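You operate a simulated robot arm through the tools that you are given. There is no shell and no other tool.

You are at the controls of a simulated robot arm. One attempt, no reset.

TASK
Reject both leaking capsules on the belt, then run the rest through.
Fine: leakers end in the yellow crate under the reject slot, the rest in the crate under the chute; one press to start, one to stop.

Only the result counts: the job must be done as asked and must still hold three seconds after the hand-in. Knocking over, shifting, dropping, spilling or breaking anything else fails it.

THE ROBOT
A 6-joint arm with a three-finger gripper, fixed in place. Base frame: the origin is on the floor under the middle of its stand, x ahead of it, y to its left, z up. Readings come in m, rad, newtons and seconds.
It reaches about 1.213 m from its shoulder. Its first joint turns from -2.897 to 2.897 rad. Payload 4.89 kg.
Tool frame: the origin (TCP) lies between the finger pads and is the grasp point; the fingertips stand 0.03 m ahead of it; z points along the fingers, y is the line along which they close. The gripper opens to 0.164 m; its body begins 0.125 m behind the TCP.
Orientation is told as [roll, pitch, yaw] about the base's x, y, z axes, in that order, counted from this pose: with the fingers straight down and closing along the base's y, the tool's x points along the base's -x, its y along +y and its z along -z.

THE INTERFACE
- The arm moves only by the tool nudge_tool. Its arguments are lists of equal length, an entry for each row: "travel": the shift along the tool's x, y, z in m, a list of three; "delta_rot": the turn, a rotation vector about the tool's x, y, z in rad, a list of three; "grip": the finger opening in m, from 0 to 0.164. In form: {"travel": [[x, y, z], ...], "delta_rot": [[wx, wy, wz], ...], "grip": [grip, ...]}. A call has 1 to 20 rows; each row is the pose to reach, as a shift and turn from the pose commanded when the call began, along the tool's axes at that moment. Each row takes 0.2 s and may step no farther than 0.05 m and 0.15 rad from the row before; otherwise, or with a gripper value out of range, the whole call is refused. A pose out of reach is approached as far as the arm can. The call stops where the force on the tool passes 40 N (or 10 N more than at its start, if that is more) or the arm is blocked; 0.2 s more then pass. Each finger travels about 0.108 m/s and halts on what it meets, pressing with about 45 N; the grip force reading is that of the motor and also rises with nothing between the fingers. The clock runs only during rows and for 0.2 s after the last one: add rows that repeat a pose to give the fingers time. The reply holds the time, the measured pose of the TCP, the force on the tool along the base axes, the opening and the grip force, in the units named above and with some noise, with the torque about the TCP (base axes, N m) and any sound that the robot's microphone picked up.
- Cameras (640 x 400 px; columns grow to the right, rows downward): "scene" is fixed at [0.05, 0.4996, 1.5777]; the picture's right is [-0.59, -0.81, 0.00], its down [-0.60, 0.44, -0.66] and it looks along [0.54, -0.39, -0.75] (base axes); focal length 248 px, centre (320, 200). "wrist" rides on the gripper at [0.076, -0.002, -0.152] in the tool frame; the picture's right is [0.02, 1.00, 0.00], its down [-0.88, 0.02, -0.47] and it looks along [-0.47, 0.01, 0.88] (tool axes); focal length 247 px, centre (320, 200). There is no depth. A picture from a camera that has moved, and an enlarged one, comes with that camera's place and axes in the base frame and with its lens.
- capture(camera): a new picture of that camera. It takes no simulated time.
- move_column(by): moves the trunk up (or, below 0, down) by that many m; the arm rides with it, the base frame stays. It gives what a move gives, with no picture.
- zoom(camera, box): a new picture of the part [left, top, right, bottom] of that camera's present view, enlarged. It takes no simulated time.
- finish_job(): hands the job in; it is judged then, once.

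Nothing tells you positions but the pictures and the camera data. Unless the task says otherwise, let go and move clear before handing in.

The tools are called after "Emit:" as name(argument=value, ...) on one line, values as JSON. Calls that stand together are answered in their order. nudge_tool: Moves the arm, as the interface text tells. Its arguments: {"type":"object","properties":{"travel":{"type":"array","items":{"type":"array","items":{"type":"number"}}},"delta_rot":{"type":"array","items":{"type":"array","items":{"type":"number"}}},"grip":{"type":"array","items":{"type":"number"}}},"required":["travel","delta_rot","grip"]} The other tools are called the same way: move_column (by) moves the trunk up or down; capture (camera) takes a picture; zoom (camera, box) takes an enlarged picture of a part of a camera's view; finish_job () hands the job in.

At the start:

```text
time_s: 0.0
position: [0.6204, -0.3147, 1.2029]
tcp_rot: [0.0, 0.0, 0.0]
ft_force: [0.8, -0.1, -0.1]
ft_torque: [0.02, -0.02, -0.03]
opening: 0.164
gripper_force: 0.0
trunk travel left (down, up): [-0.175, 0.215]
```

scene: 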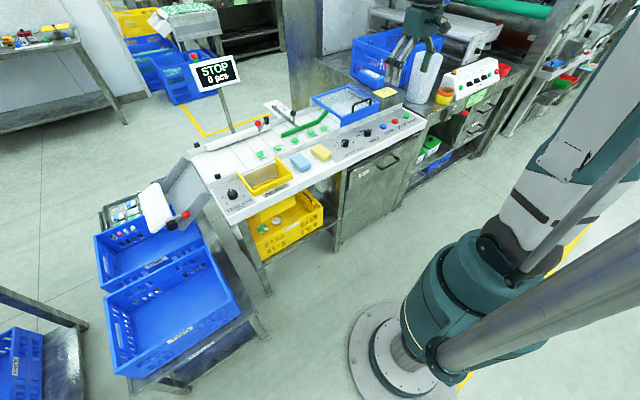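
wrist: 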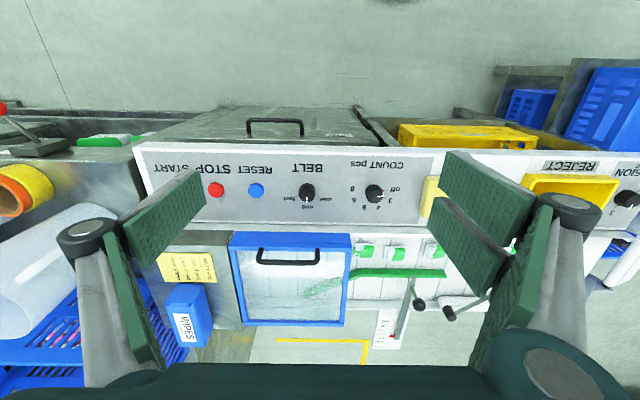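

I see a belt machine with a control panel (START, STOP, RESET, BELT and COUNT knobs), a yellow reject slot, a chute and blue crates. I'll zoom in on the details before moving anything.

Emit:
zoom(camera="scene", box=[180, 80, 340, 180])

Emit:
zoom(camera="scene", box=[280, 70, 440, 170])

Emit:
zoom(camera="scene", box=[80, 140, 340, 300])

Emit:
zoom(camera="wrist", box=[140, 140, 460, 340])

Emit:
zoom(camera="wrist", box=[340, 150, 640, 340])

```text
4.00 times, centred on (260, 130) of scene
camera zoom: at [0.05, 0.4996, 1.5777], right [-0.59, -0.81, 0.0], down [-0.6, 0.44, -0.66], along [0.54, -0.39, -0.75], focal length 992 px, centre (560, 480)
```

zoom: 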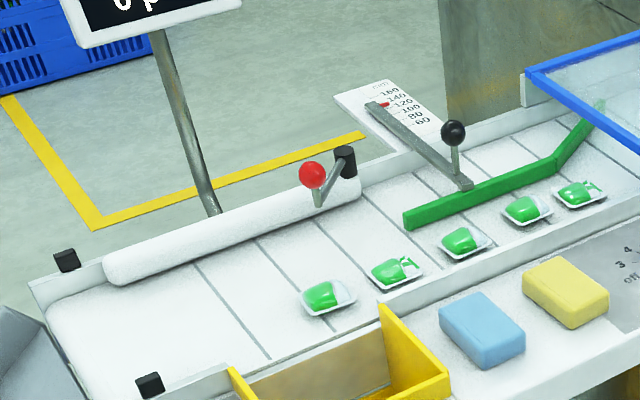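

```text
4.00 times, centred on (360, 120) of scene
camera zoom: at [0.05, 0.4996, 1.5777], right [-0.59, -0.81, 0.0], down [-0.6, 0.44, -0.66], along [0.54, -0.39, -0.75], focal length 992 px, centre (160, 520)
```

zoom: 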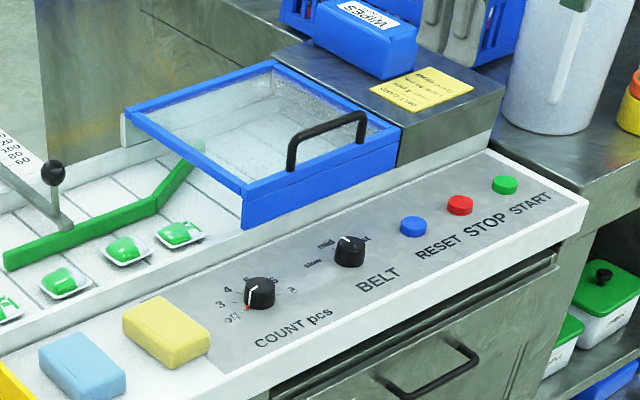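

```text
2.46 times, centred on (210, 220) of scene
camera zoom: at [0.05, 0.4996, 1.5777], right [-0.59, -0.81, 0.0], down [-0.6, 0.44, -0.66], along [0.54, -0.39, -0.75], focal length 610 px, centre (591, 151)
```

zoom: 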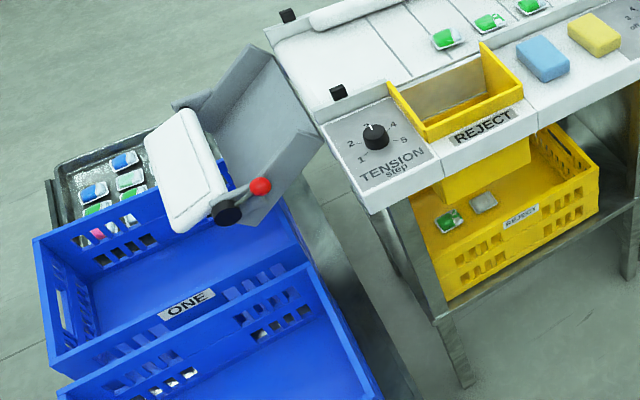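

```text
2.00 times, centred on (300, 240) of wrist
camera zoom: at [0.5442, -0.3167, 1.3553], right [-0.02, 1.0, 0.0], down [0.88, 0.02, 0.47], along [0.47, 0.01, -0.88], focal length 494 px, centre (360, 120)
```

zoom: 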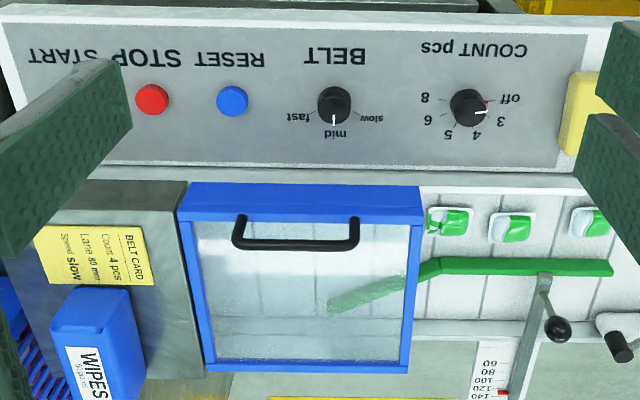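

```text
2.11 times, centred on (490, 245) of wrist
camera zoom: at [0.5442, -0.3167, 1.3553], right [-0.02, 1.0, 0.0], down [0.88, 0.02, 0.47], along [0.47, 0.01, -0.88], focal length 520 px, centre (-38, 105)
```

zoom: 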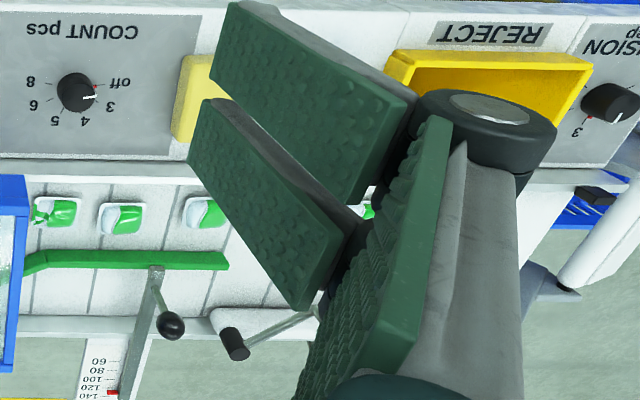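

Next I'll look closely at each capsule, the belt card, the lane scale, the chute and the levers.

Emit:
zoom(camera="scene", box=[250, 135, 300, 166])

Emit:
zoom(camera="scene", box=[285, 120, 335, 151])

Emit:
zoom(camera="scene", box=[260, 95, 310, 126])

Emit:
zoom(camera="wrist", box=[150, 245, 230, 295])

Emit:
zoom(camera="wrist", box=[345, 230, 445, 292])

Emit:
zoom(camera="wrist", box=[365, 280, 465, 342])

Emit:
zoom(camera="scene", box=[90, 150, 220, 231])

Emit:
zoom(camera="scene", box=[370, 80, 400, 99])

Emit:
zoom(camera="scene", box=[305, 75, 385, 125])

```text
12.80 times, centred on (275, 150) of scene
camera zoom: at [0.05, 0.4996, 1.5777], right [-0.59, -0.81, 0.0], down [-0.6, 0.44, -0.66], along [0.54, -0.39, -0.75], focal length 3174 px, centre (896, 834)
```

zoom: 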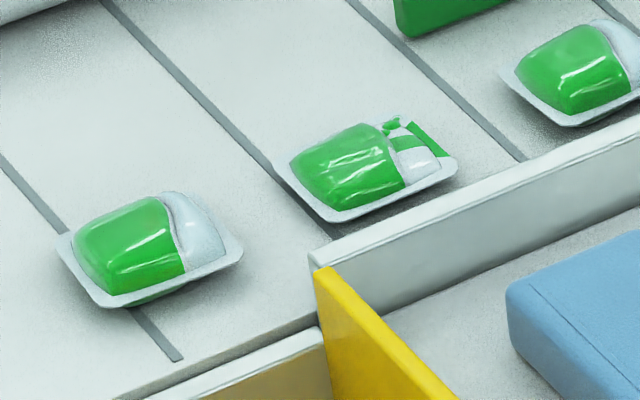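

```text
12.80 times, centred on (310, 136) of scene
camera zoom: at [0.05, 0.4996, 1.5777], right [-0.59, -0.81, 0.0], down [-0.6, 0.44, -0.66], along [0.54, -0.39, -0.75], focal length 3174 px, centre (448, 1026)
```

zoom: 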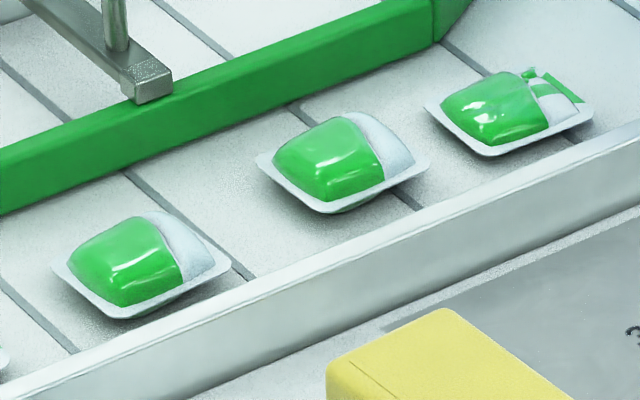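

```text
12.80 times, centred on (285, 110) of scene
camera zoom: at [0.05, 0.4996, 1.5777], right [-0.59, -0.81, 0.0], down [-0.6, 0.44, -0.66], along [0.54, -0.39, -0.75], focal length 3174 px, centre (768, 1346)
```

zoom: 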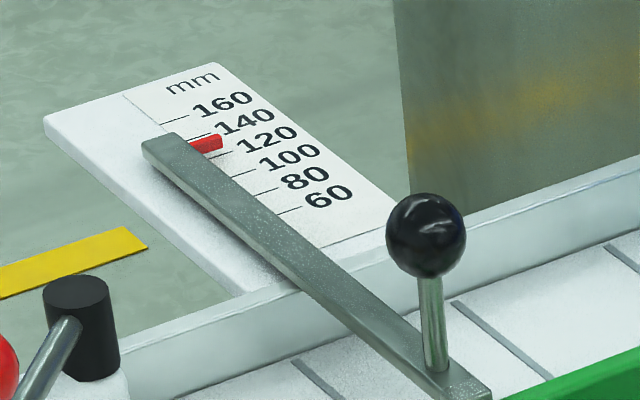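

```text
8.00 times, centred on (190, 270) of wrist
camera zoom: at [0.5442, -0.3167, 1.3553], right [-0.02, 1.0, 0.0], down [0.88, 0.02, 0.47], along [0.47, 0.01, -0.88], focal length 1976 px, centre (1360, -360)
```

zoom: 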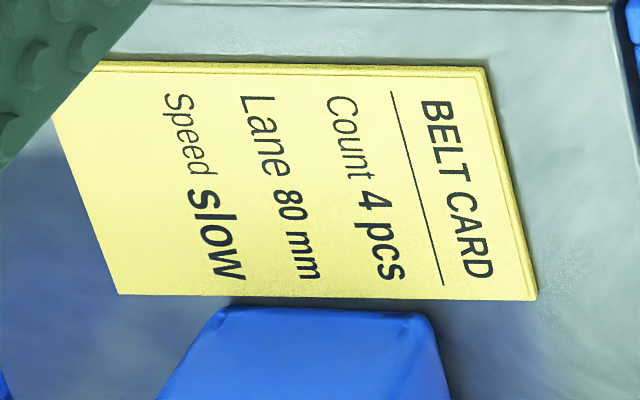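

```text
6.40 times, centred on (395, 261) of wrist
camera zoom: at [0.5442, -0.3167, 1.3553], right [-0.02, 1.0, 0.0], down [0.88, 0.02, 0.47], along [0.47, 0.01, -0.88], focal length 1581 px, centre (-160, -190)
```

zoom: 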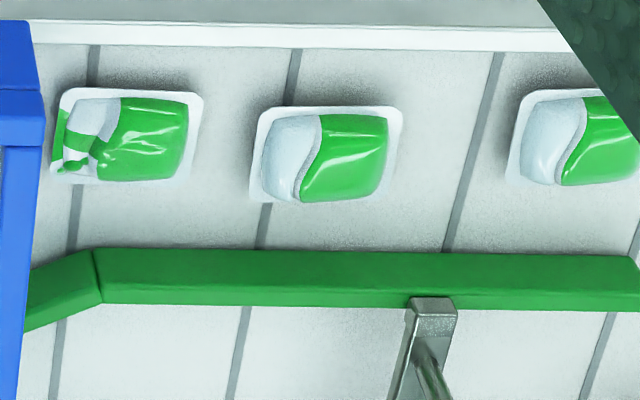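

```text
6.40 times, centred on (415, 311) of wrist
camera zoom: at [0.5442, -0.3167, 1.3553], right [-0.02, 1.0, 0.0], down [0.88, 0.02, 0.47], along [0.47, 0.01, -0.88], focal length 1581 px, centre (-288, -510)
```

zoom: 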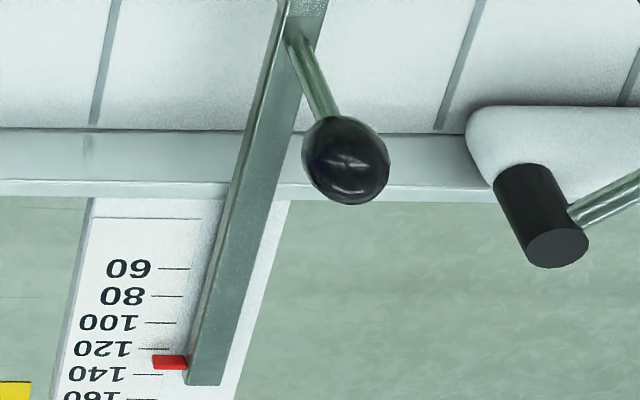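

```text
4.92 times, centred on (155, 190) of scene
camera zoom: at [0.05, 0.4996, 1.5777], right [-0.59, -0.81, 0.0], down [-0.6, 0.44, -0.66], along [0.54, -0.39, -0.75], focal length 1221 px, centre (1132, 247)
```

zoom: 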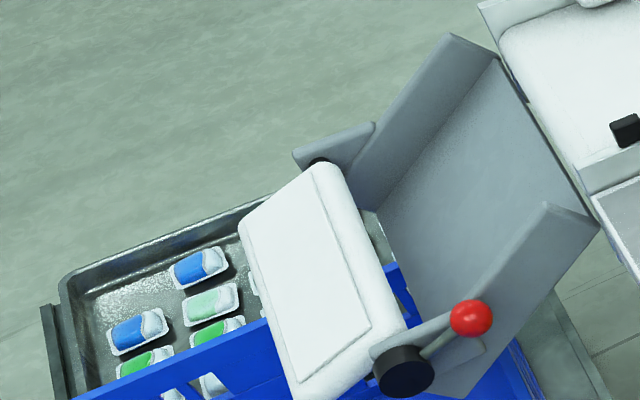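

```text
16.00 times, centred on (385, 90) of scene
camera zoom: at [0.05, 0.4996, 1.5777], right [-0.59, -0.81, 0.0], down [-0.6, 0.44, -0.66], along [0.54, -0.39, -0.75], focal length 3967 px, centre (-720, 1968)
```

zoom: 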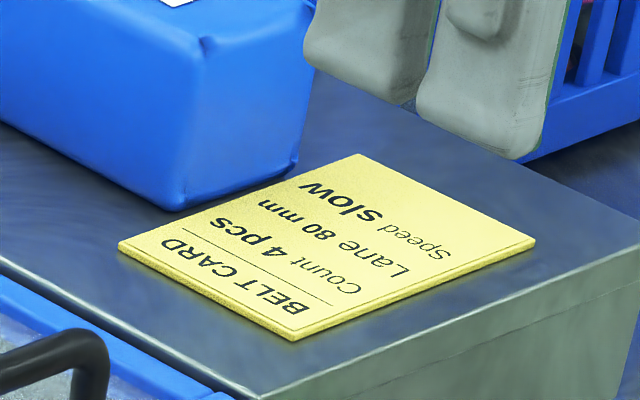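

```text
8.00 times, centred on (345, 100) of scene
camera zoom: at [0.05, 0.4996, 1.5777], right [-0.59, -0.81, 0.0], down [-0.6, 0.44, -0.66], along [0.54, -0.39, -0.75], focal length 1984 px, centre (120, 1000)
```

zoom: 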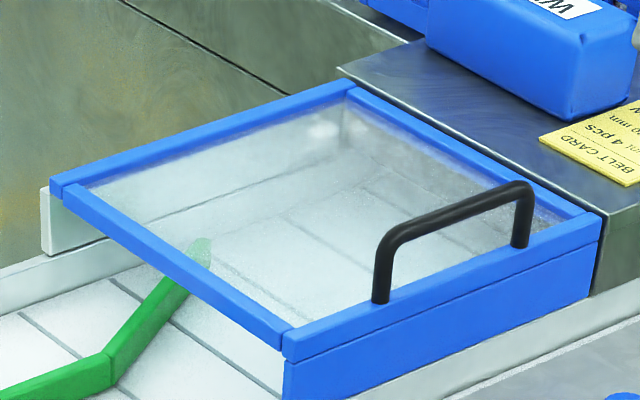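

There are five capsules in a row at about x≈0.97, z≈0.845, with y running from 0.17 to -0.19. The two at y≈0.08 and y≈-0.19 look wrinkled with green streaks, so those are my leaker candidates. I'll slide the wrist camera sideways, staying high, to check them along with the slot and the chute.

Emit:
nudge_tool(travel=[[0, 0.045, 0], [0, 0.09, 0], [0, 0.135, 0], [0, 0.18, 0], [0, 0.225, 0], [0, 0.27, 0], [0, 0.315, 0], [0, 0.36, 0]], delta_rot=[[0, 0, 0], [0, 0, 0], [0, 0, 0], [0, 0, 0], [0, 0, 0], [0, 0, 0], [0, 0, 0], [0, 0, 0]], grip=[0.164, 0.164, 0.164, 0.164, 0.164, 0.164, 0.164, 0.164])

```text
time_s: 1.8
position: [0.6186, 0.0461, 1.2043]
tcp_rot: [-0.001, 0.0, -0.001]
ft_force: [0.2, -0.3, 0.3]
ft_torque: [0.19, 0.06, 0.0]
opening: 0.1637
gripper_force: 0.1
trunk travel left (down, up): [-0.175, 0.215]
```

The arm reached y≈0.046 cleanly. Now I'll look at the belt and slot from here.

Emit:
capture(camera="wrist")

Emit:
zoom(camera="scene", box=[325, 115, 425, 177])

Emit:
zoom(camera="scene", box=[210, 155, 310, 217])

```text
taken
camera wrist: at [0.5422, 0.0447, 1.357], right [-0.02, 1.0, 0.0], down [0.88, 0.02, 0.47], along [0.47, 0.01, -0.88], focal length 247 px, centre (320, 200)
```

wrist: 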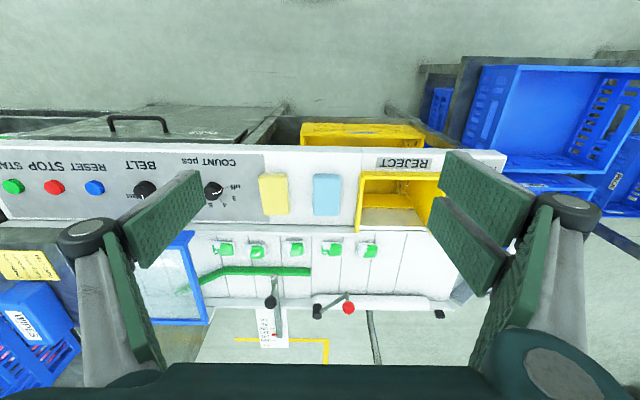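

```text
6.40 times, centred on (375, 146) of scene
camera zoom: at [0.05, 0.4996, 1.5777], right [-0.59, -0.81, 0.0], down [-0.6, 0.44, -0.66], along [0.54, -0.39, -0.75], focal length 1587 px, centre (-32, 546)
```

zoom: 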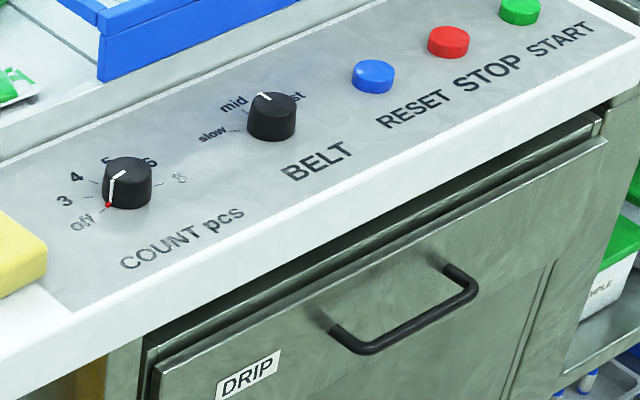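

```text
6.40 times, centred on (260, 186) of scene
camera zoom: at [0.05, 0.4996, 1.5777], right [-0.59, -0.81, 0.0], down [-0.6, 0.44, -0.66], along [0.54, -0.39, -0.75], focal length 1587 px, centre (704, 290)
```

zoom: 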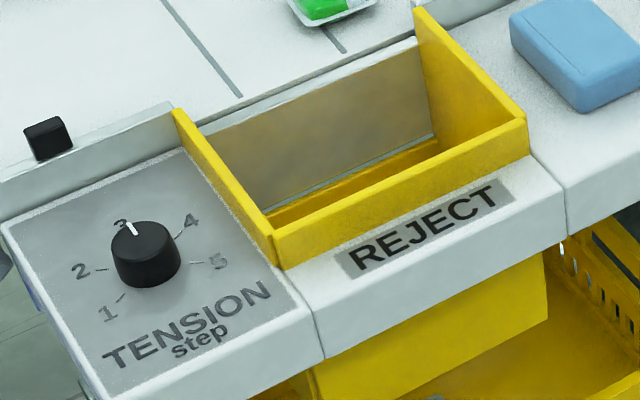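

Emit:
zoom(camera="wrist", box=[190, 220, 390, 345])

Emit:
zoom(camera="wrist", box=[300, 130, 480, 242])

Emit:
zoom(camera="wrist", box=[120, 150, 260, 237])

Emit:
zoom(camera="wrist", box=[200, 235, 290, 291])

Emit:
zoom(camera="wrist", box=[290, 225, 390, 287])

```text
3.20 times, centred on (290, 282) of wrist
camera zoom: at [0.5422, 0.0447, 1.357], right [-0.02, 1.0, 0.0], down [0.88, 0.02, 0.47], along [0.47, 0.01, -0.88], focal length 790 px, centre (416, -64)
```

zoom: 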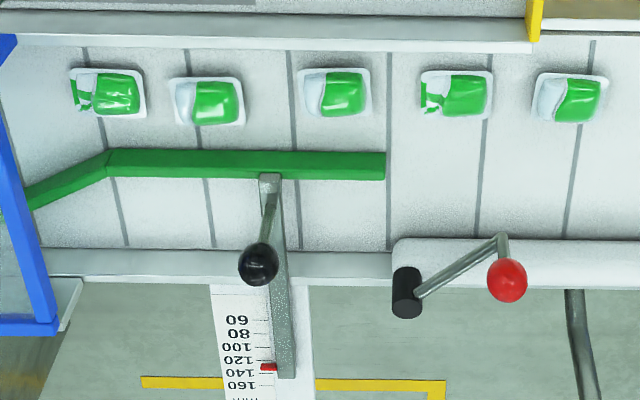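

```text
3.56 times, centred on (390, 186) of wrist
camera zoom: at [0.5422, 0.0447, 1.357], right [-0.02, 1.0, 0.0], down [0.88, 0.02, 0.47], along [0.47, 0.01, -0.88], focal length 878 px, centre (71, 250)
```

zoom: 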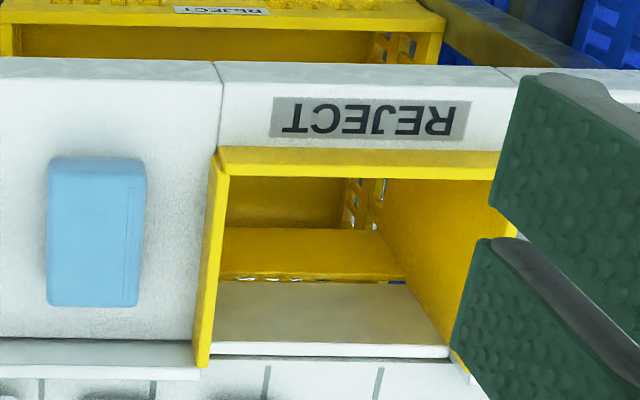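

```text
4.57 times, centred on (190, 194) of wrist
camera zoom: at [0.5422, 0.0447, 1.357], right [-0.02, 1.0, 0.0], down [0.88, 0.02, 0.47], along [0.47, 0.01, -0.88], focal length 1129 px, centre (914, 230)
```

zoom: 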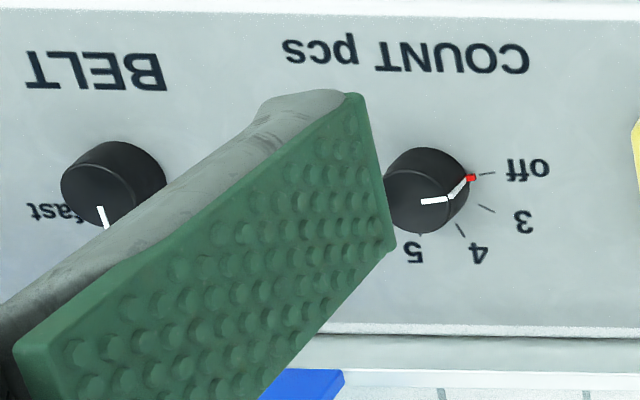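

```text
7.11 times, centred on (245, 263) of wrist
camera zoom: at [0.5422, 0.0447, 1.357], right [-0.02, 1.0, 0.0], down [0.88, 0.02, 0.47], along [0.47, 0.01, -0.88], focal length 1756 px, centre (853, -248)
```

zoom: 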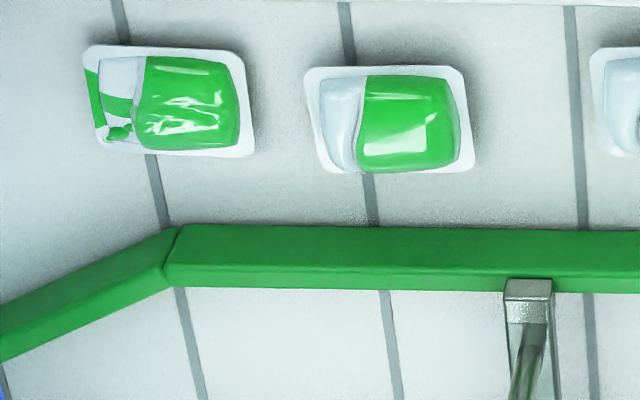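

```text
6.40 times, centred on (340, 256) of wrist
camera zoom: at [0.5422, 0.0447, 1.357], right [-0.02, 1.0, 0.0], down [0.88, 0.02, 0.47], along [0.47, 0.01, -0.88], focal length 1581 px, centre (192, -158)
```

zoom: 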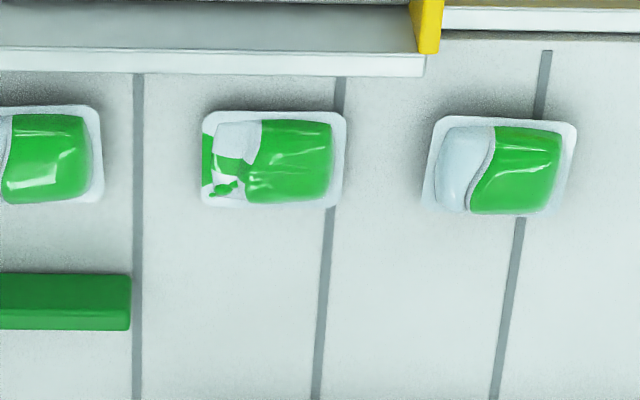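

The COUNT pointer is at "off" and BELT is at "mid". Both torn capsules are confirmed at y≈0.085 and y≈-0.195. Next I'll look at the chute, its flap and the crates.

Emit:
nudge_tool(travel=[[0, 0.045, 0], [0, 0.09, 0], [0, 0.135, 0], [0, 0.18, 0], [0, 0.225, 0], [0, 0.27, 0], [0, 0.315, 0]], delta_rot=[[0, 0, 0], [0, 0, 0], [0, 0, 0], [0, 0, 0], [0, 0, 0], [0, 0, 0], [0, 0, 0]], grip=[0.164, 0.164, 0.164, 0.164, 0.164, 0.164, 0.164])

Emit:
capture(camera="wrist")

Emit:
capture(camera="scene")

```text
time_s: 3.4
position: [0.621, 0.358, 1.1998]
tcp_rot: [0.0, 0.001, -0.002]
ft_force: [-0.6, -0.9, -0.1]
ft_torque: [0.25, -0.07, -0.01]
opening: 0.1638
gripper_force: 0.0
trunk travel left (down, up): [-0.175, 0.215]
```

```text
taken
camera wrist: at [0.5432, 0.3563, 1.3539], right [-0.02, 1.0, 0.0], down [0.88, 0.02, 0.47], along [0.47, 0.01, -0.88], focal length 247 px, centre (320, 200)
```

wrist: 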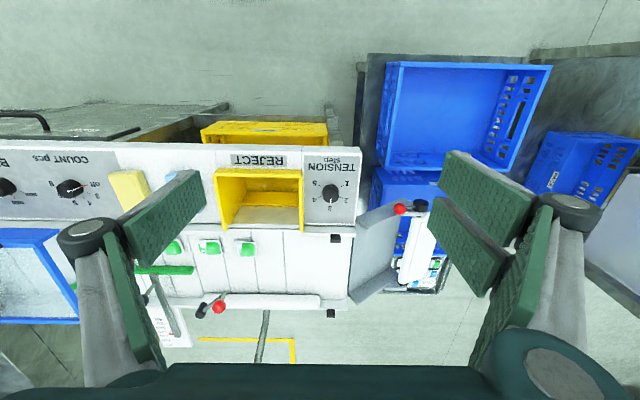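

```text
taken
```

scene: 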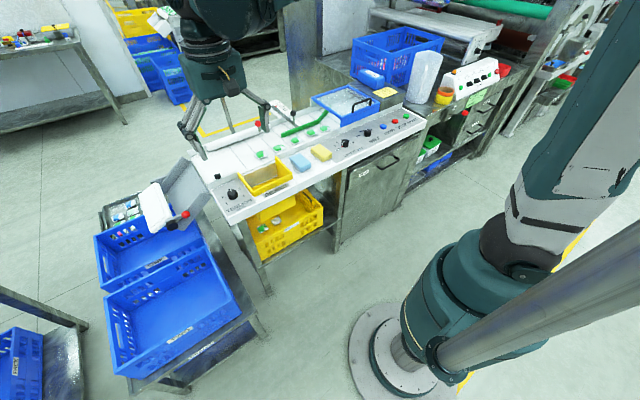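

Emit:
zoom(camera="wrist", box=[320, 180, 480, 280])

Emit:
zoom(camera="wrist", box=[350, 170, 440, 226])

Emit:
zoom(camera="scene", box=[90, 155, 250, 255])

Emit:
zoom(camera="wrist", box=[400, 140, 600, 265])

```text
4.00 times, centred on (400, 230) of wrist
camera zoom: at [0.5432, 0.3563, 1.3539], right [-0.02, 1.0, 0.0], down [0.88, 0.02, 0.47], along [0.47, 0.01, -0.88], focal length 988 px, centre (0, 80)
```

zoom: 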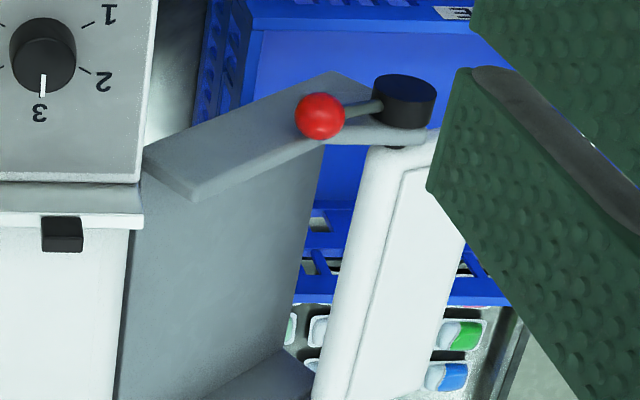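

```text
7.11 times, centred on (395, 198) of wrist
camera zoom: at [0.5432, 0.3563, 1.3539], right [-0.02, 1.0, 0.0], down [0.88, 0.02, 0.47], along [0.47, 0.01, -0.88], focal length 1756 px, centre (-213, 214)
```

zoom: 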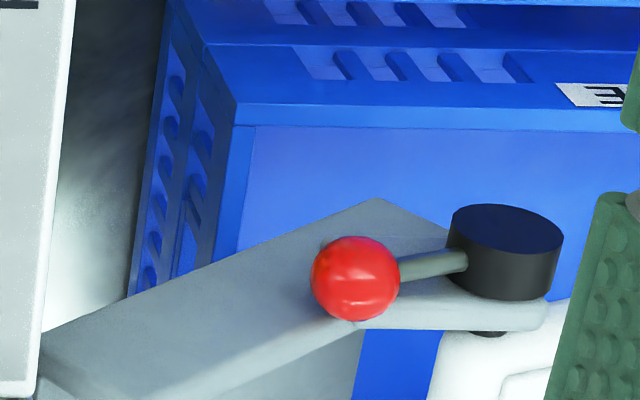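

```text
4.00 times, centred on (170, 205) of scene
camera zoom: at [0.05, 0.4996, 1.5777], right [-0.59, -0.81, 0.0], down [-0.6, 0.44, -0.66], along [0.54, -0.39, -0.75], focal length 992 px, centre (920, 180)
```

zoom: 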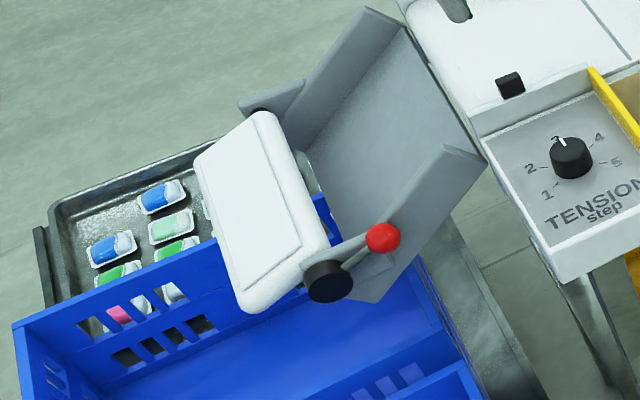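

```text
3.20 times, centred on (500, 202) of wrist
camera zoom: at [0.5432, 0.3563, 1.3539], right [-0.02, 1.0, 0.0], down [0.88, 0.02, 0.47], along [0.47, 0.01, -0.88], focal length 790 px, centre (-256, 192)
```

zoom: 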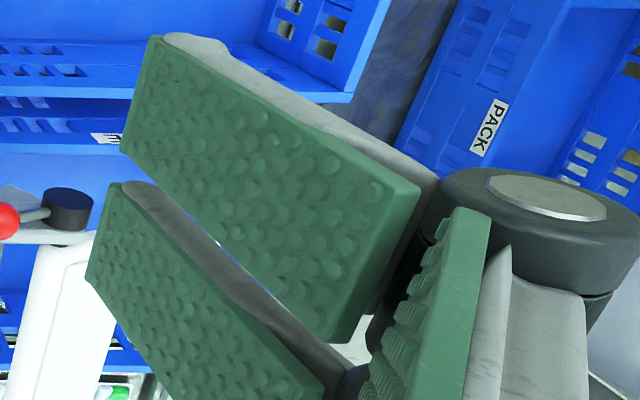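

The chute slopes down toward +y and ends near a white flap with a red-ball lever. I need a closer, more central view to see where capsules leaving the chute would land.

Emit:
nudge_tool(travel=[[-0.04, 0.02, 0], [-0.08, 0.04, 0], [-0.12, 0.06, 0], [-0.15, 0.09, 0], [-0.15, 0.12, 0], [-0.15, 0.15, 0]], delta_rot=[[0, 0, 0], [0, 0, 0], [0, 0, 0], [0, 0, 0], [0, 0, 0], [0, 0, 0]], grip=[0.164, 0.164, 0.164, 0.164, 0.164, 0.164])

Emit:
capture(camera="wrist")

Emit:
zoom(camera="wrist", box=[180, 100, 440, 262])

```text
time_s: 4.8
position: [0.7696, 0.5094, 1.2014]
tcp_rot: [0.001, 0.0, -0.001]
ft_force: [-0.1, -1.1, 0.1]
ft_torque: [0.13, -0.01, -0.03]
opening: 0.1637
gripper_force: 0.0
trunk travel left (down, up): [-0.175, 0.215]
```

```text
taken
camera wrist: at [0.694, 0.5079, 1.354], right [-0.02, 1.0, 0.0], down [0.88, 0.02, 0.47], along [0.47, 0.01, -0.88], focal length 247 px, centre (320, 200)
```

wrist: 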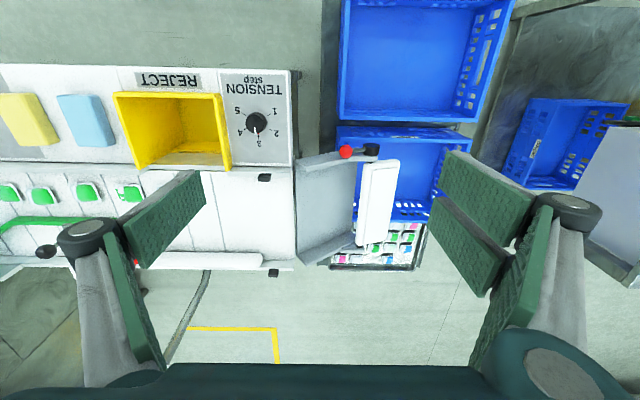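

```text
2.46 times, centred on (310, 181) of wrist
camera zoom: at [0.694, 0.5079, 1.354], right [-0.02, 1.0, 0.0], down [0.88, 0.02, 0.47], along [0.47, 0.01, -0.88], focal length 608 px, centre (345, 247)
```

zoom: 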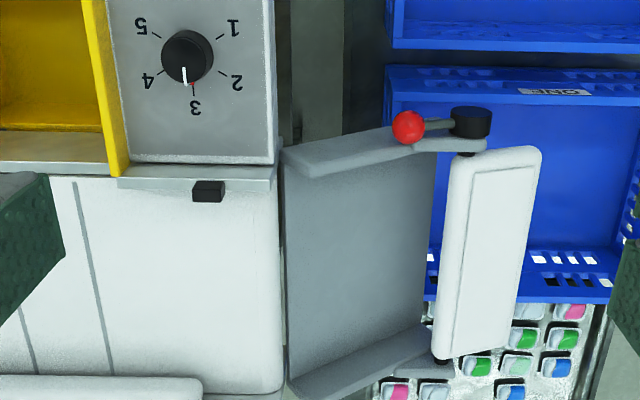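

I put the flap hinge at about (0.86, 0.63, 0.78), with the flap tilting outward and slightly down. To see whether it blocks or redirects the chute outlet, I'll pitch the wrist and look at it from the side, keeping to open space.

Emit:
nudge_tool(travel=[[0.03, 0.015, 0], [0.06, 0.03, 0], [0.09, 0.045, 0], [0.12, 0.06, 0], [0.15, 0.075, 0], [0.17, 0.09, 0]], delta_rot=[[0, -0.145, 0], [0, -0.29, 0], [0, -0.435, 0], [0, -0.58, 0], [0, -0.725, 0], [0, -0.87, 0]], grip=[0.164, 0.164, 0.164, 0.164, 0.164, 0.164])

Emit:
capture(camera="wrist")

Emit:
capture(camera="scene")

```text
time_s: 6.2
position: [0.6061, 0.5979, 1.2025]
tcp_rot: [0.002, -0.871, -0.005]
ft_force: [0.6, 0.4, -1.0]
ft_torque: [0.06, 0.08, 0.05]
opening: 0.1641
gripper_force: 0.0
trunk travel left (down, up): [-0.175, 0.215]
```

```text
taken
camera wrist: at [0.4394, 0.5971, 1.2425], right [-0.01, 1.0, -0.02], down [0.21, 0.02, 0.98], along [0.98, 0.01, -0.21], focal length 247 px, centre (320, 200)
```

wrist: 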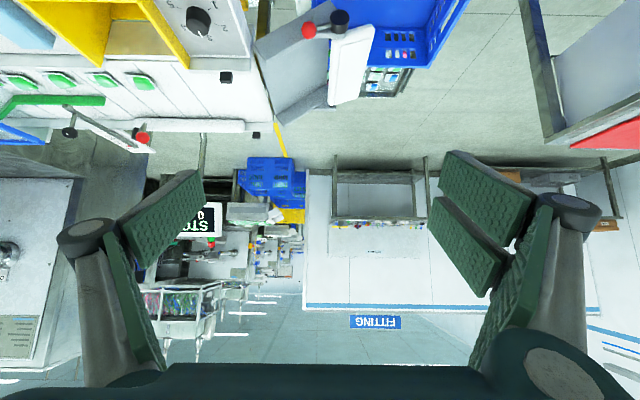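

```text
taken
```

scene: 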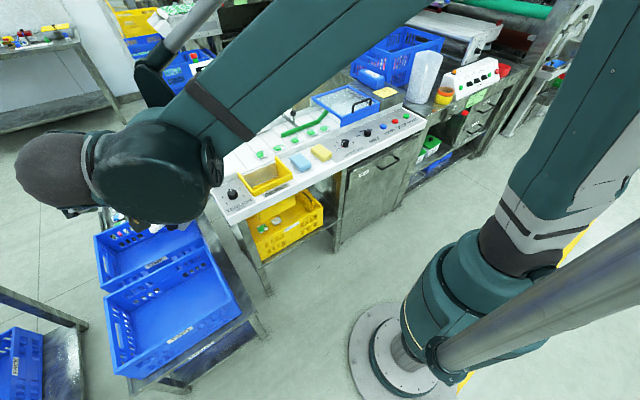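

The tool pitched as planned. The image is upside down, so image-up is base-down. I'll lower the camera to look along the chute outlet from the robot side.

Emit:
nudge_tool(travel=[[0.0375, 0.004, 0.022], [0.075, 0.008, 0.044], [0.112, 0.012, 0.066], [0.15, 0.016, 0.088], [0.187, 0.02, 0.11], [0.225, 0.024, 0.132], [0.262, 0.03, 0.155]], delta_rot=[[0, 0, 0], [0, 0, 0], [0, 0, 0], [0, 0, 0], [0, 0, 0], [0, 0, 0], [0, 0, 0]], grip=[0.164, 0.164, 0.164, 0.164, 0.164, 0.164, 0.164])

Emit:
capture(camera="wrist")

Emit:
zoom(camera="wrist", box=[200, 0, 456, 160])

```text
time_s: 7.8
position: [0.5487, 0.6294, 0.9028]
tcp_rot: [-0.001, -0.87, -0.001]
ft_force: [0.3, -1.3, 1.1]
ft_torque: [0.15, 0.08, 0.19]
opening: 0.1641
gripper_force: 0.1
trunk travel left (down, up): [-0.175, 0.215]
```

```text
taken
camera wrist: at [0.3833, 0.6278, 0.9428], right [-0.01, 1.0, -0.02], down [0.21, 0.02, 0.98], along [0.98, 0.01, -0.21], focal length 247 px, centre (320, 200)
```

wrist: 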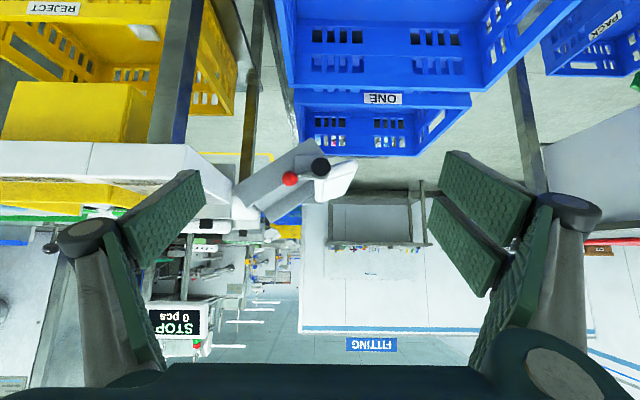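

```text
2.50 times, centred on (328, 80) of wrist
camera zoom: at [0.3833, 0.6278, 0.9428], right [-0.01, 1.0, -0.02], down [0.21, 0.02, 0.98], along [0.98, 0.01, -0.21], focal length 617 px, centre (300, 500)
```

zoom: 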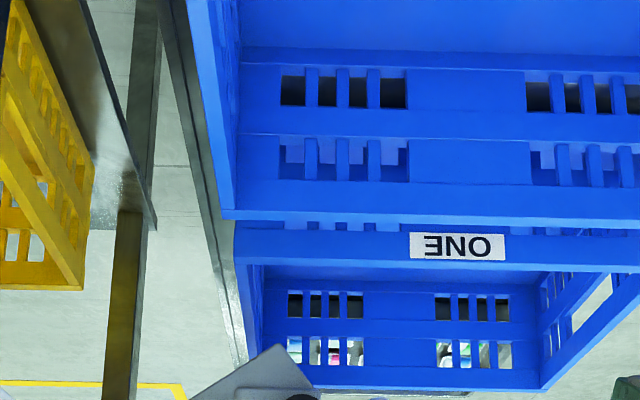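

Emit:
zoom(camera="wrist", box=[220, 120, 380, 220])

Emit:
zoom(camera="scene", box=[90, 155, 250, 255])

```text
4.00 times, centred on (300, 170) of wrist
camera zoom: at [0.3833, 0.6278, 0.9428], right [-0.01, 1.0, -0.02], down [0.21, 0.02, 0.98], along [0.98, 0.01, -0.21], focal length 988 px, centre (400, 320)
```

zoom: 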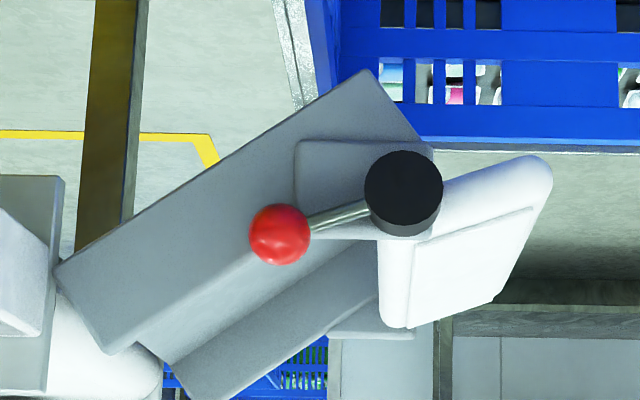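

```text
4.00 times, centred on (170, 205) of scene
camera zoom: at [0.05, 0.4996, 1.5777], right [-0.59, -0.81, 0.0], down [-0.6, 0.44, -0.66], along [0.54, -0.39, -0.75], focal length 992 px, centre (920, 180)
```

zoom: 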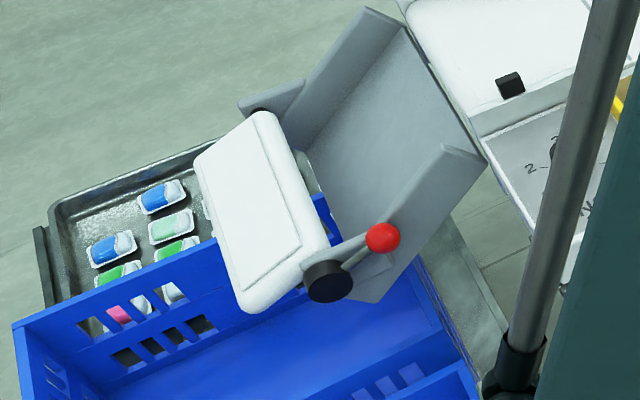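

From the side, the flap sits above the outlet at wall-top height, so capsules slide out underneath it and drop into crate ONE. The flap can stay as it is. Next I'll slide along to the front of the belt at this pitch to get a near-horizontal view of the rail, belt and capsule heights.

Emit:
nudge_tool(travel=[[0, -0.045, 0], [0, -0.09, 0], [0, -0.135, 0], [0, -0.18, 0], [0, -0.225, 0], [0, -0.27, 0], [0, -0.315, 0], [0, -0.36, 0], [0, -0.405, 0], [0, -0.45, 0], [0, -0.495, 0], [0, -0.54, 0], [0, -0.585, 0], [0, -0.62, 0]], delta_rot=[[0, 0, 0], [0, 0, 0], [0, 0, 0], [0, 0, 0], [0, 0, 0], [0, 0, 0], [0, 0, 0], [0, 0, 0], [0, 0, 0], [0, 0, 0], [0, 0, 0], [0, 0, 0], [0, 0, 0], [0, 0, 0]], grip=[0.164, 0.164, 0.164, 0.164, 0.164, 0.164, 0.164, 0.164, 0.164, 0.164, 0.164, 0.164, 0.164, 0.164])

Emit:
capture(camera="wrist")

Emit:
zoom(camera="wrist", box=[200, 110, 440, 260])

```text
time_s: 10.8
position: [0.563, 0.0075, 0.9889]
tcp_rot: [-0.001, -0.866, 0.0]
ft_force: [-0.5, 2.3, 0.8]
ft_torque: [-0.13, 0.0, -0.18]
opening: 0.1641
gripper_force: 0.0
out of reach, approached as far as the arm can: row 4, 5, 6, 7, 8, 9, 10, 11, 12, 13, 14
trunk travel left (down, up): [-0.175, 0.215]
```

```text
taken
camera wrist: at [0.3987, 0.0067, 1.0309], right [-0.01, 1.0, -0.02], down [0.21, 0.02, 0.98], along [0.98, 0.01, -0.21], focal length 247 px, centre (320, 200)
```

wrist: 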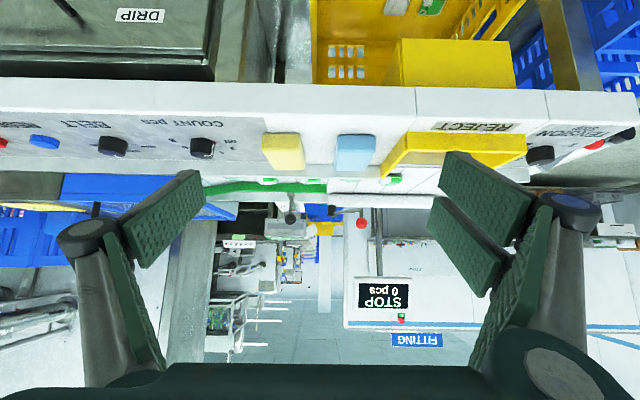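

```text
2.67 times, centred on (320, 185) of wrist
camera zoom: at [0.3987, 0.0067, 1.0309], right [-0.01, 1.0, -0.02], down [0.21, 0.02, 0.98], along [0.98, 0.01, -0.21], focal length 659 px, centre (320, 240)
```

zoom: 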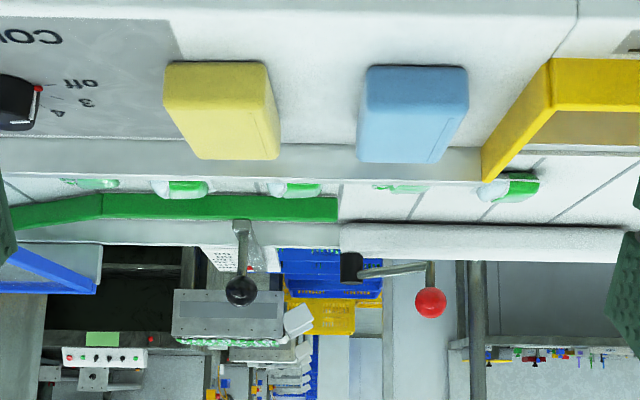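

The leakers also look flatter than the good capsules in this view, which confirms the choice. Belt top is about z≈0.847 and the front rail top about z≈0.873. Before a grasp I need the finger thickness, so I'll look at the gripper itself.

Emit:
capture(camera="scene")

Emit:
zoom(camera="wrist", box=[40, 120, 260, 258])

Emit:
zoom(camera="wrist", box=[400, 130, 620, 268])

```text
taken
```

scene: 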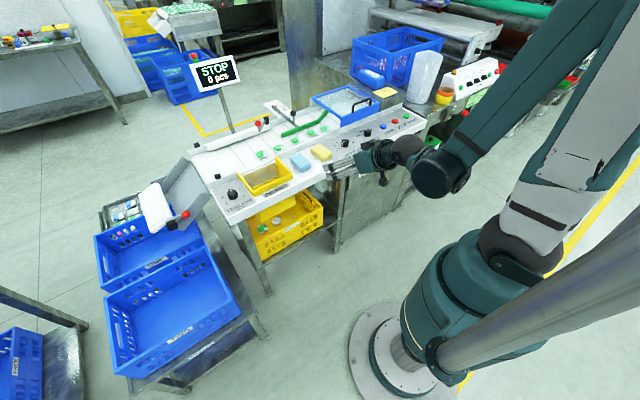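

```text
2.90 times, centred on (150, 189) of wrist
camera zoom: at [0.3987, 0.0067, 1.0309], right [-0.01, 1.0, -0.02], down [0.21, 0.02, 0.98], along [0.98, 0.01, -0.21], focal length 716 px, centre (813, 232)
```

zoom: 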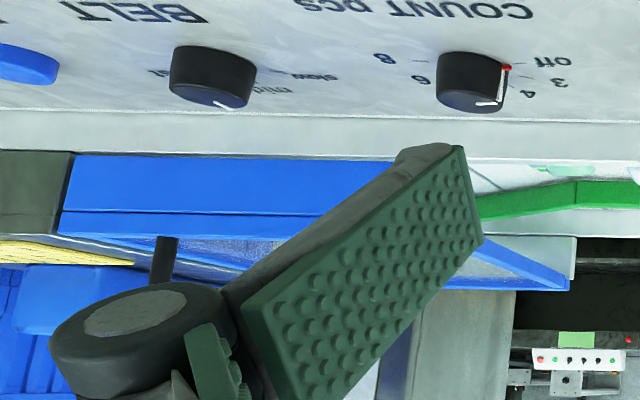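

```text
2.90 times, centred on (510, 199) of wrist
camera zoom: at [0.3987, 0.0067, 1.0309], right [-0.01, 1.0, -0.02], down [0.21, 0.02, 0.98], along [0.98, 0.01, -0.21], focal length 716 px, centre (-231, 203)
```

zoom: 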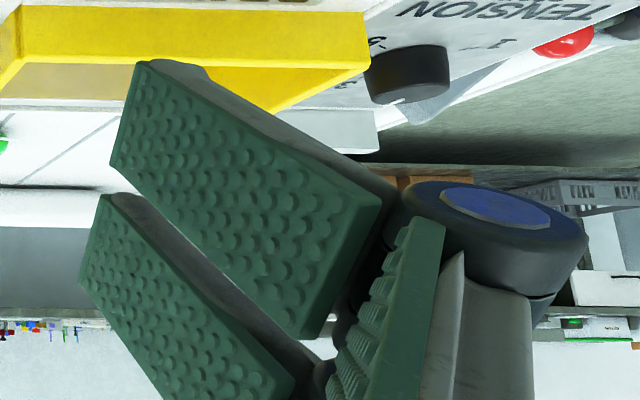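

The fingertips are about 17 mm thick. I'll raise back to open space, return to vertical, then approach the leaker at y≈0.085 with the fingers closing along x.

Emit:
nudge_tool(travel=[[-0.033, 0, -0.028], [-0.066, 0, -0.056], [-0.099, 0, -0.084], [-0.132, 0, -0.112], [-0.165, 0, -0.14], [-0.198, 0, -0.168], [-0.2286, 0, -0.1944]], delta_rot=[[0, 0, 0], [0, 0, 0], [0, 0, 0], [0, 0, 0], [0, 0, 0], [0, 0, 0], [0, 0, 0]], grip=[0.164, 0.164, 0.164, 0.164, 0.164, 0.164, 0.164])

```text
time_s: 12.4
position: [0.5642, 0.0099, 1.2892]
tcp_rot: [0.001, -0.87, 0.0]
ft_force: [0.1, -0.3, 0.4]
ft_torque: [0.01, 0.06, 0.0]
opening: 0.164
gripper_force: 0.1
trunk travel left (down, up): [-0.175, 0.215]
```

Emit:
nudge_tool(travel=[[-0.009, 0, 0.023], [-0.017, 0, 0.046], [-0.026, 0, 0.07], [-0.035, 0, 0.093], [-0.043, 0, 0.116], [-0.052, 0, 0.139]], delta_rot=[[0, 0.145, 0], [0, 0.29, 0], [0, 0.435, 0], [0, 0.58, 0], [0, 0.725, 0], [0, 0.87, 0]], grip=[0.164, 0.164, 0.164, 0.164, 0.164, 0.164])

```text
time_s: 13.8
position: [0.7015, 0.012, 1.2422]
tcp_rot: [0.0, 0.001, -0.001]
ft_force: [-3.1, 0.9, 1.1]
ft_torque: [0.05, -0.48, 0.02]
opening: 0.1638
gripper_force: 0.0
trunk travel left (down, up): [-0.175, 0.215]
```

Now I'll yaw the gripper a quarter turn (pair of fingers toward the front rail, single finger toward the guide) and move above the first leaker at a safe height.

Emit:
nudge_tool(travel=[[-0.0229, 0.0067, 0.008], [-0.0457, 0.0135, 0.016], [-0.0686, 0.0202, 0.025], [-0.0915, 0.0269, 0.033], [-0.1143, 0.0336, 0.041], [-0.1372, 0.0404, 0.049], [-0.16, 0.0471, 0.057], [-0.1829, 0.0538, 0.065], [-0.2058, 0.0605, 0.074], [-0.2286, 0.0673, 0.082], [-0.2515, 0.074, 0.09]], delta_rot=[[0, 0, -0.1428], [0, 0, -0.2856], [0, 0, -0.4284], [0, 0, -0.5712], [0, 0, -0.714], [0, 0, -0.8568], [0, 0, -0.9996], [0, 0, -1.1424], [0, 0, -1.2852], [0, 0, -1.428], [0, 0, -1.5708]], grip=[0.16, 0.15, 0.14, 0.13, 0.12, 0.11, 0.1, 0.09, 0.08, 0.075, 0.075])

Emit:
capture(camera="wrist")

Emit:
capture(camera="scene")

```text
time_s: 16.2
position: [0.9553, 0.0821, 1.1492]
tcp_rot: [0.0, 0.001, 1.572]
ft_force: [-1.6, 0.6, -0.2]
ft_torque: [0.01, -0.12, 0.01]
opening: 0.0748
gripper_force: 0.0
trunk travel left (down, up): [-0.175, 0.215]
```

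```text
taken
camera wrist: at [0.9571, 0.0061, 1.3031], right [-1.0, -0.02, 0.0], down [-0.02, 0.88, 0.47], along [-0.01, 0.47, -0.88], focal length 247 px, centre (320, 200)
```

wrist: 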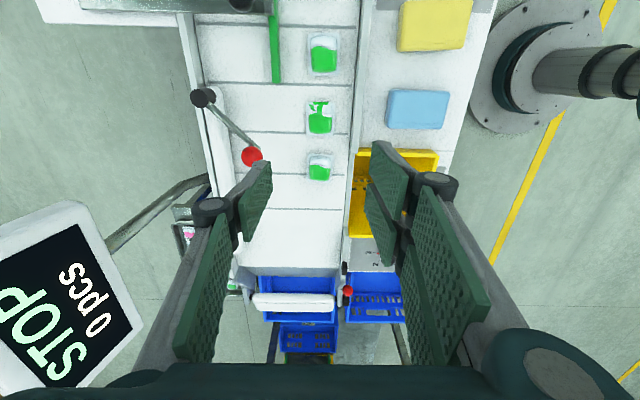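

```text
taken
```

scene: 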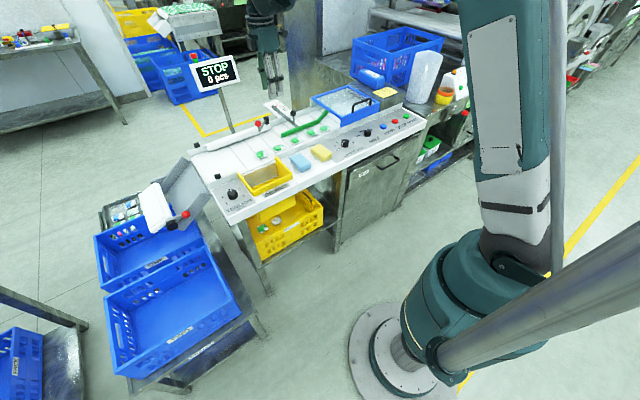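

C2 comes out at about (0.956, 0.081), almost exactly under the TCP. I'll zoom in to refine it and to check clearance to the rail and the red-ball lever.

Emit:
zoom(camera="wrist", box=[240, 60, 400, 160])

Emit:
zoom(camera="wrist", box=[190, 120, 470, 295])

Emit:
zoom(camera="scene", box=[230, 0, 330, 62])

```text
4.00 times, centred on (320, 110) of wrist
camera zoom: at [0.9571, 0.0061, 1.3031], right [-1.0, -0.02, 0.0], down [-0.02, 0.88, 0.47], along [-0.01, 0.47, -0.88], focal length 988 px, centre (320, 560)
```

zoom: 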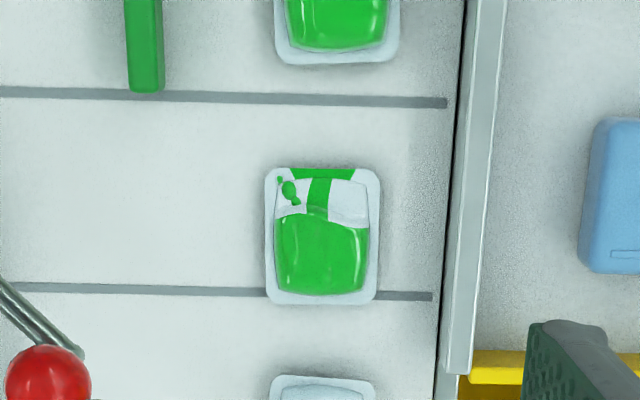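

```text
2.29 times, centred on (330, 208) of wrist
camera zoom: at [0.9571, 0.0061, 1.3031], right [-1.0, -0.02, 0.0], down [-0.02, 0.88, 0.47], along [-0.01, 0.47, -0.88], focal length 564 px, centre (297, 183)
```

zoom: 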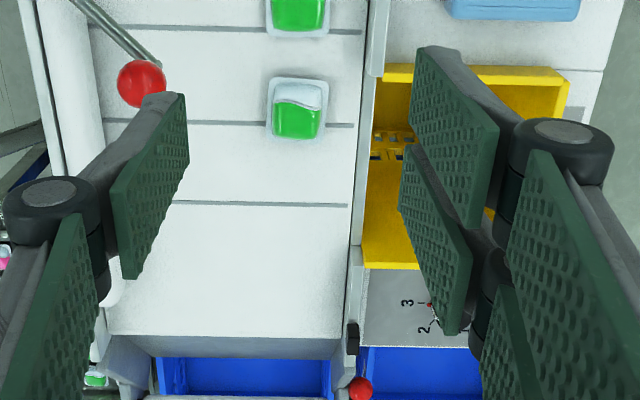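

```text
6.40 times, centred on (280, 31) of scene
camera zoom: at [0.05, 0.4996, 1.5777], right [-0.59, -0.81, 0.0], down [-0.6, 0.44, -0.66], along [0.54, -0.39, -0.75], focal length 1587 px, centre (576, 1282)
```

zoom: 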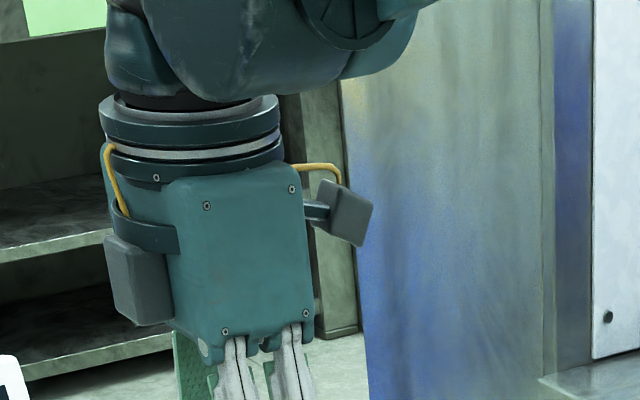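

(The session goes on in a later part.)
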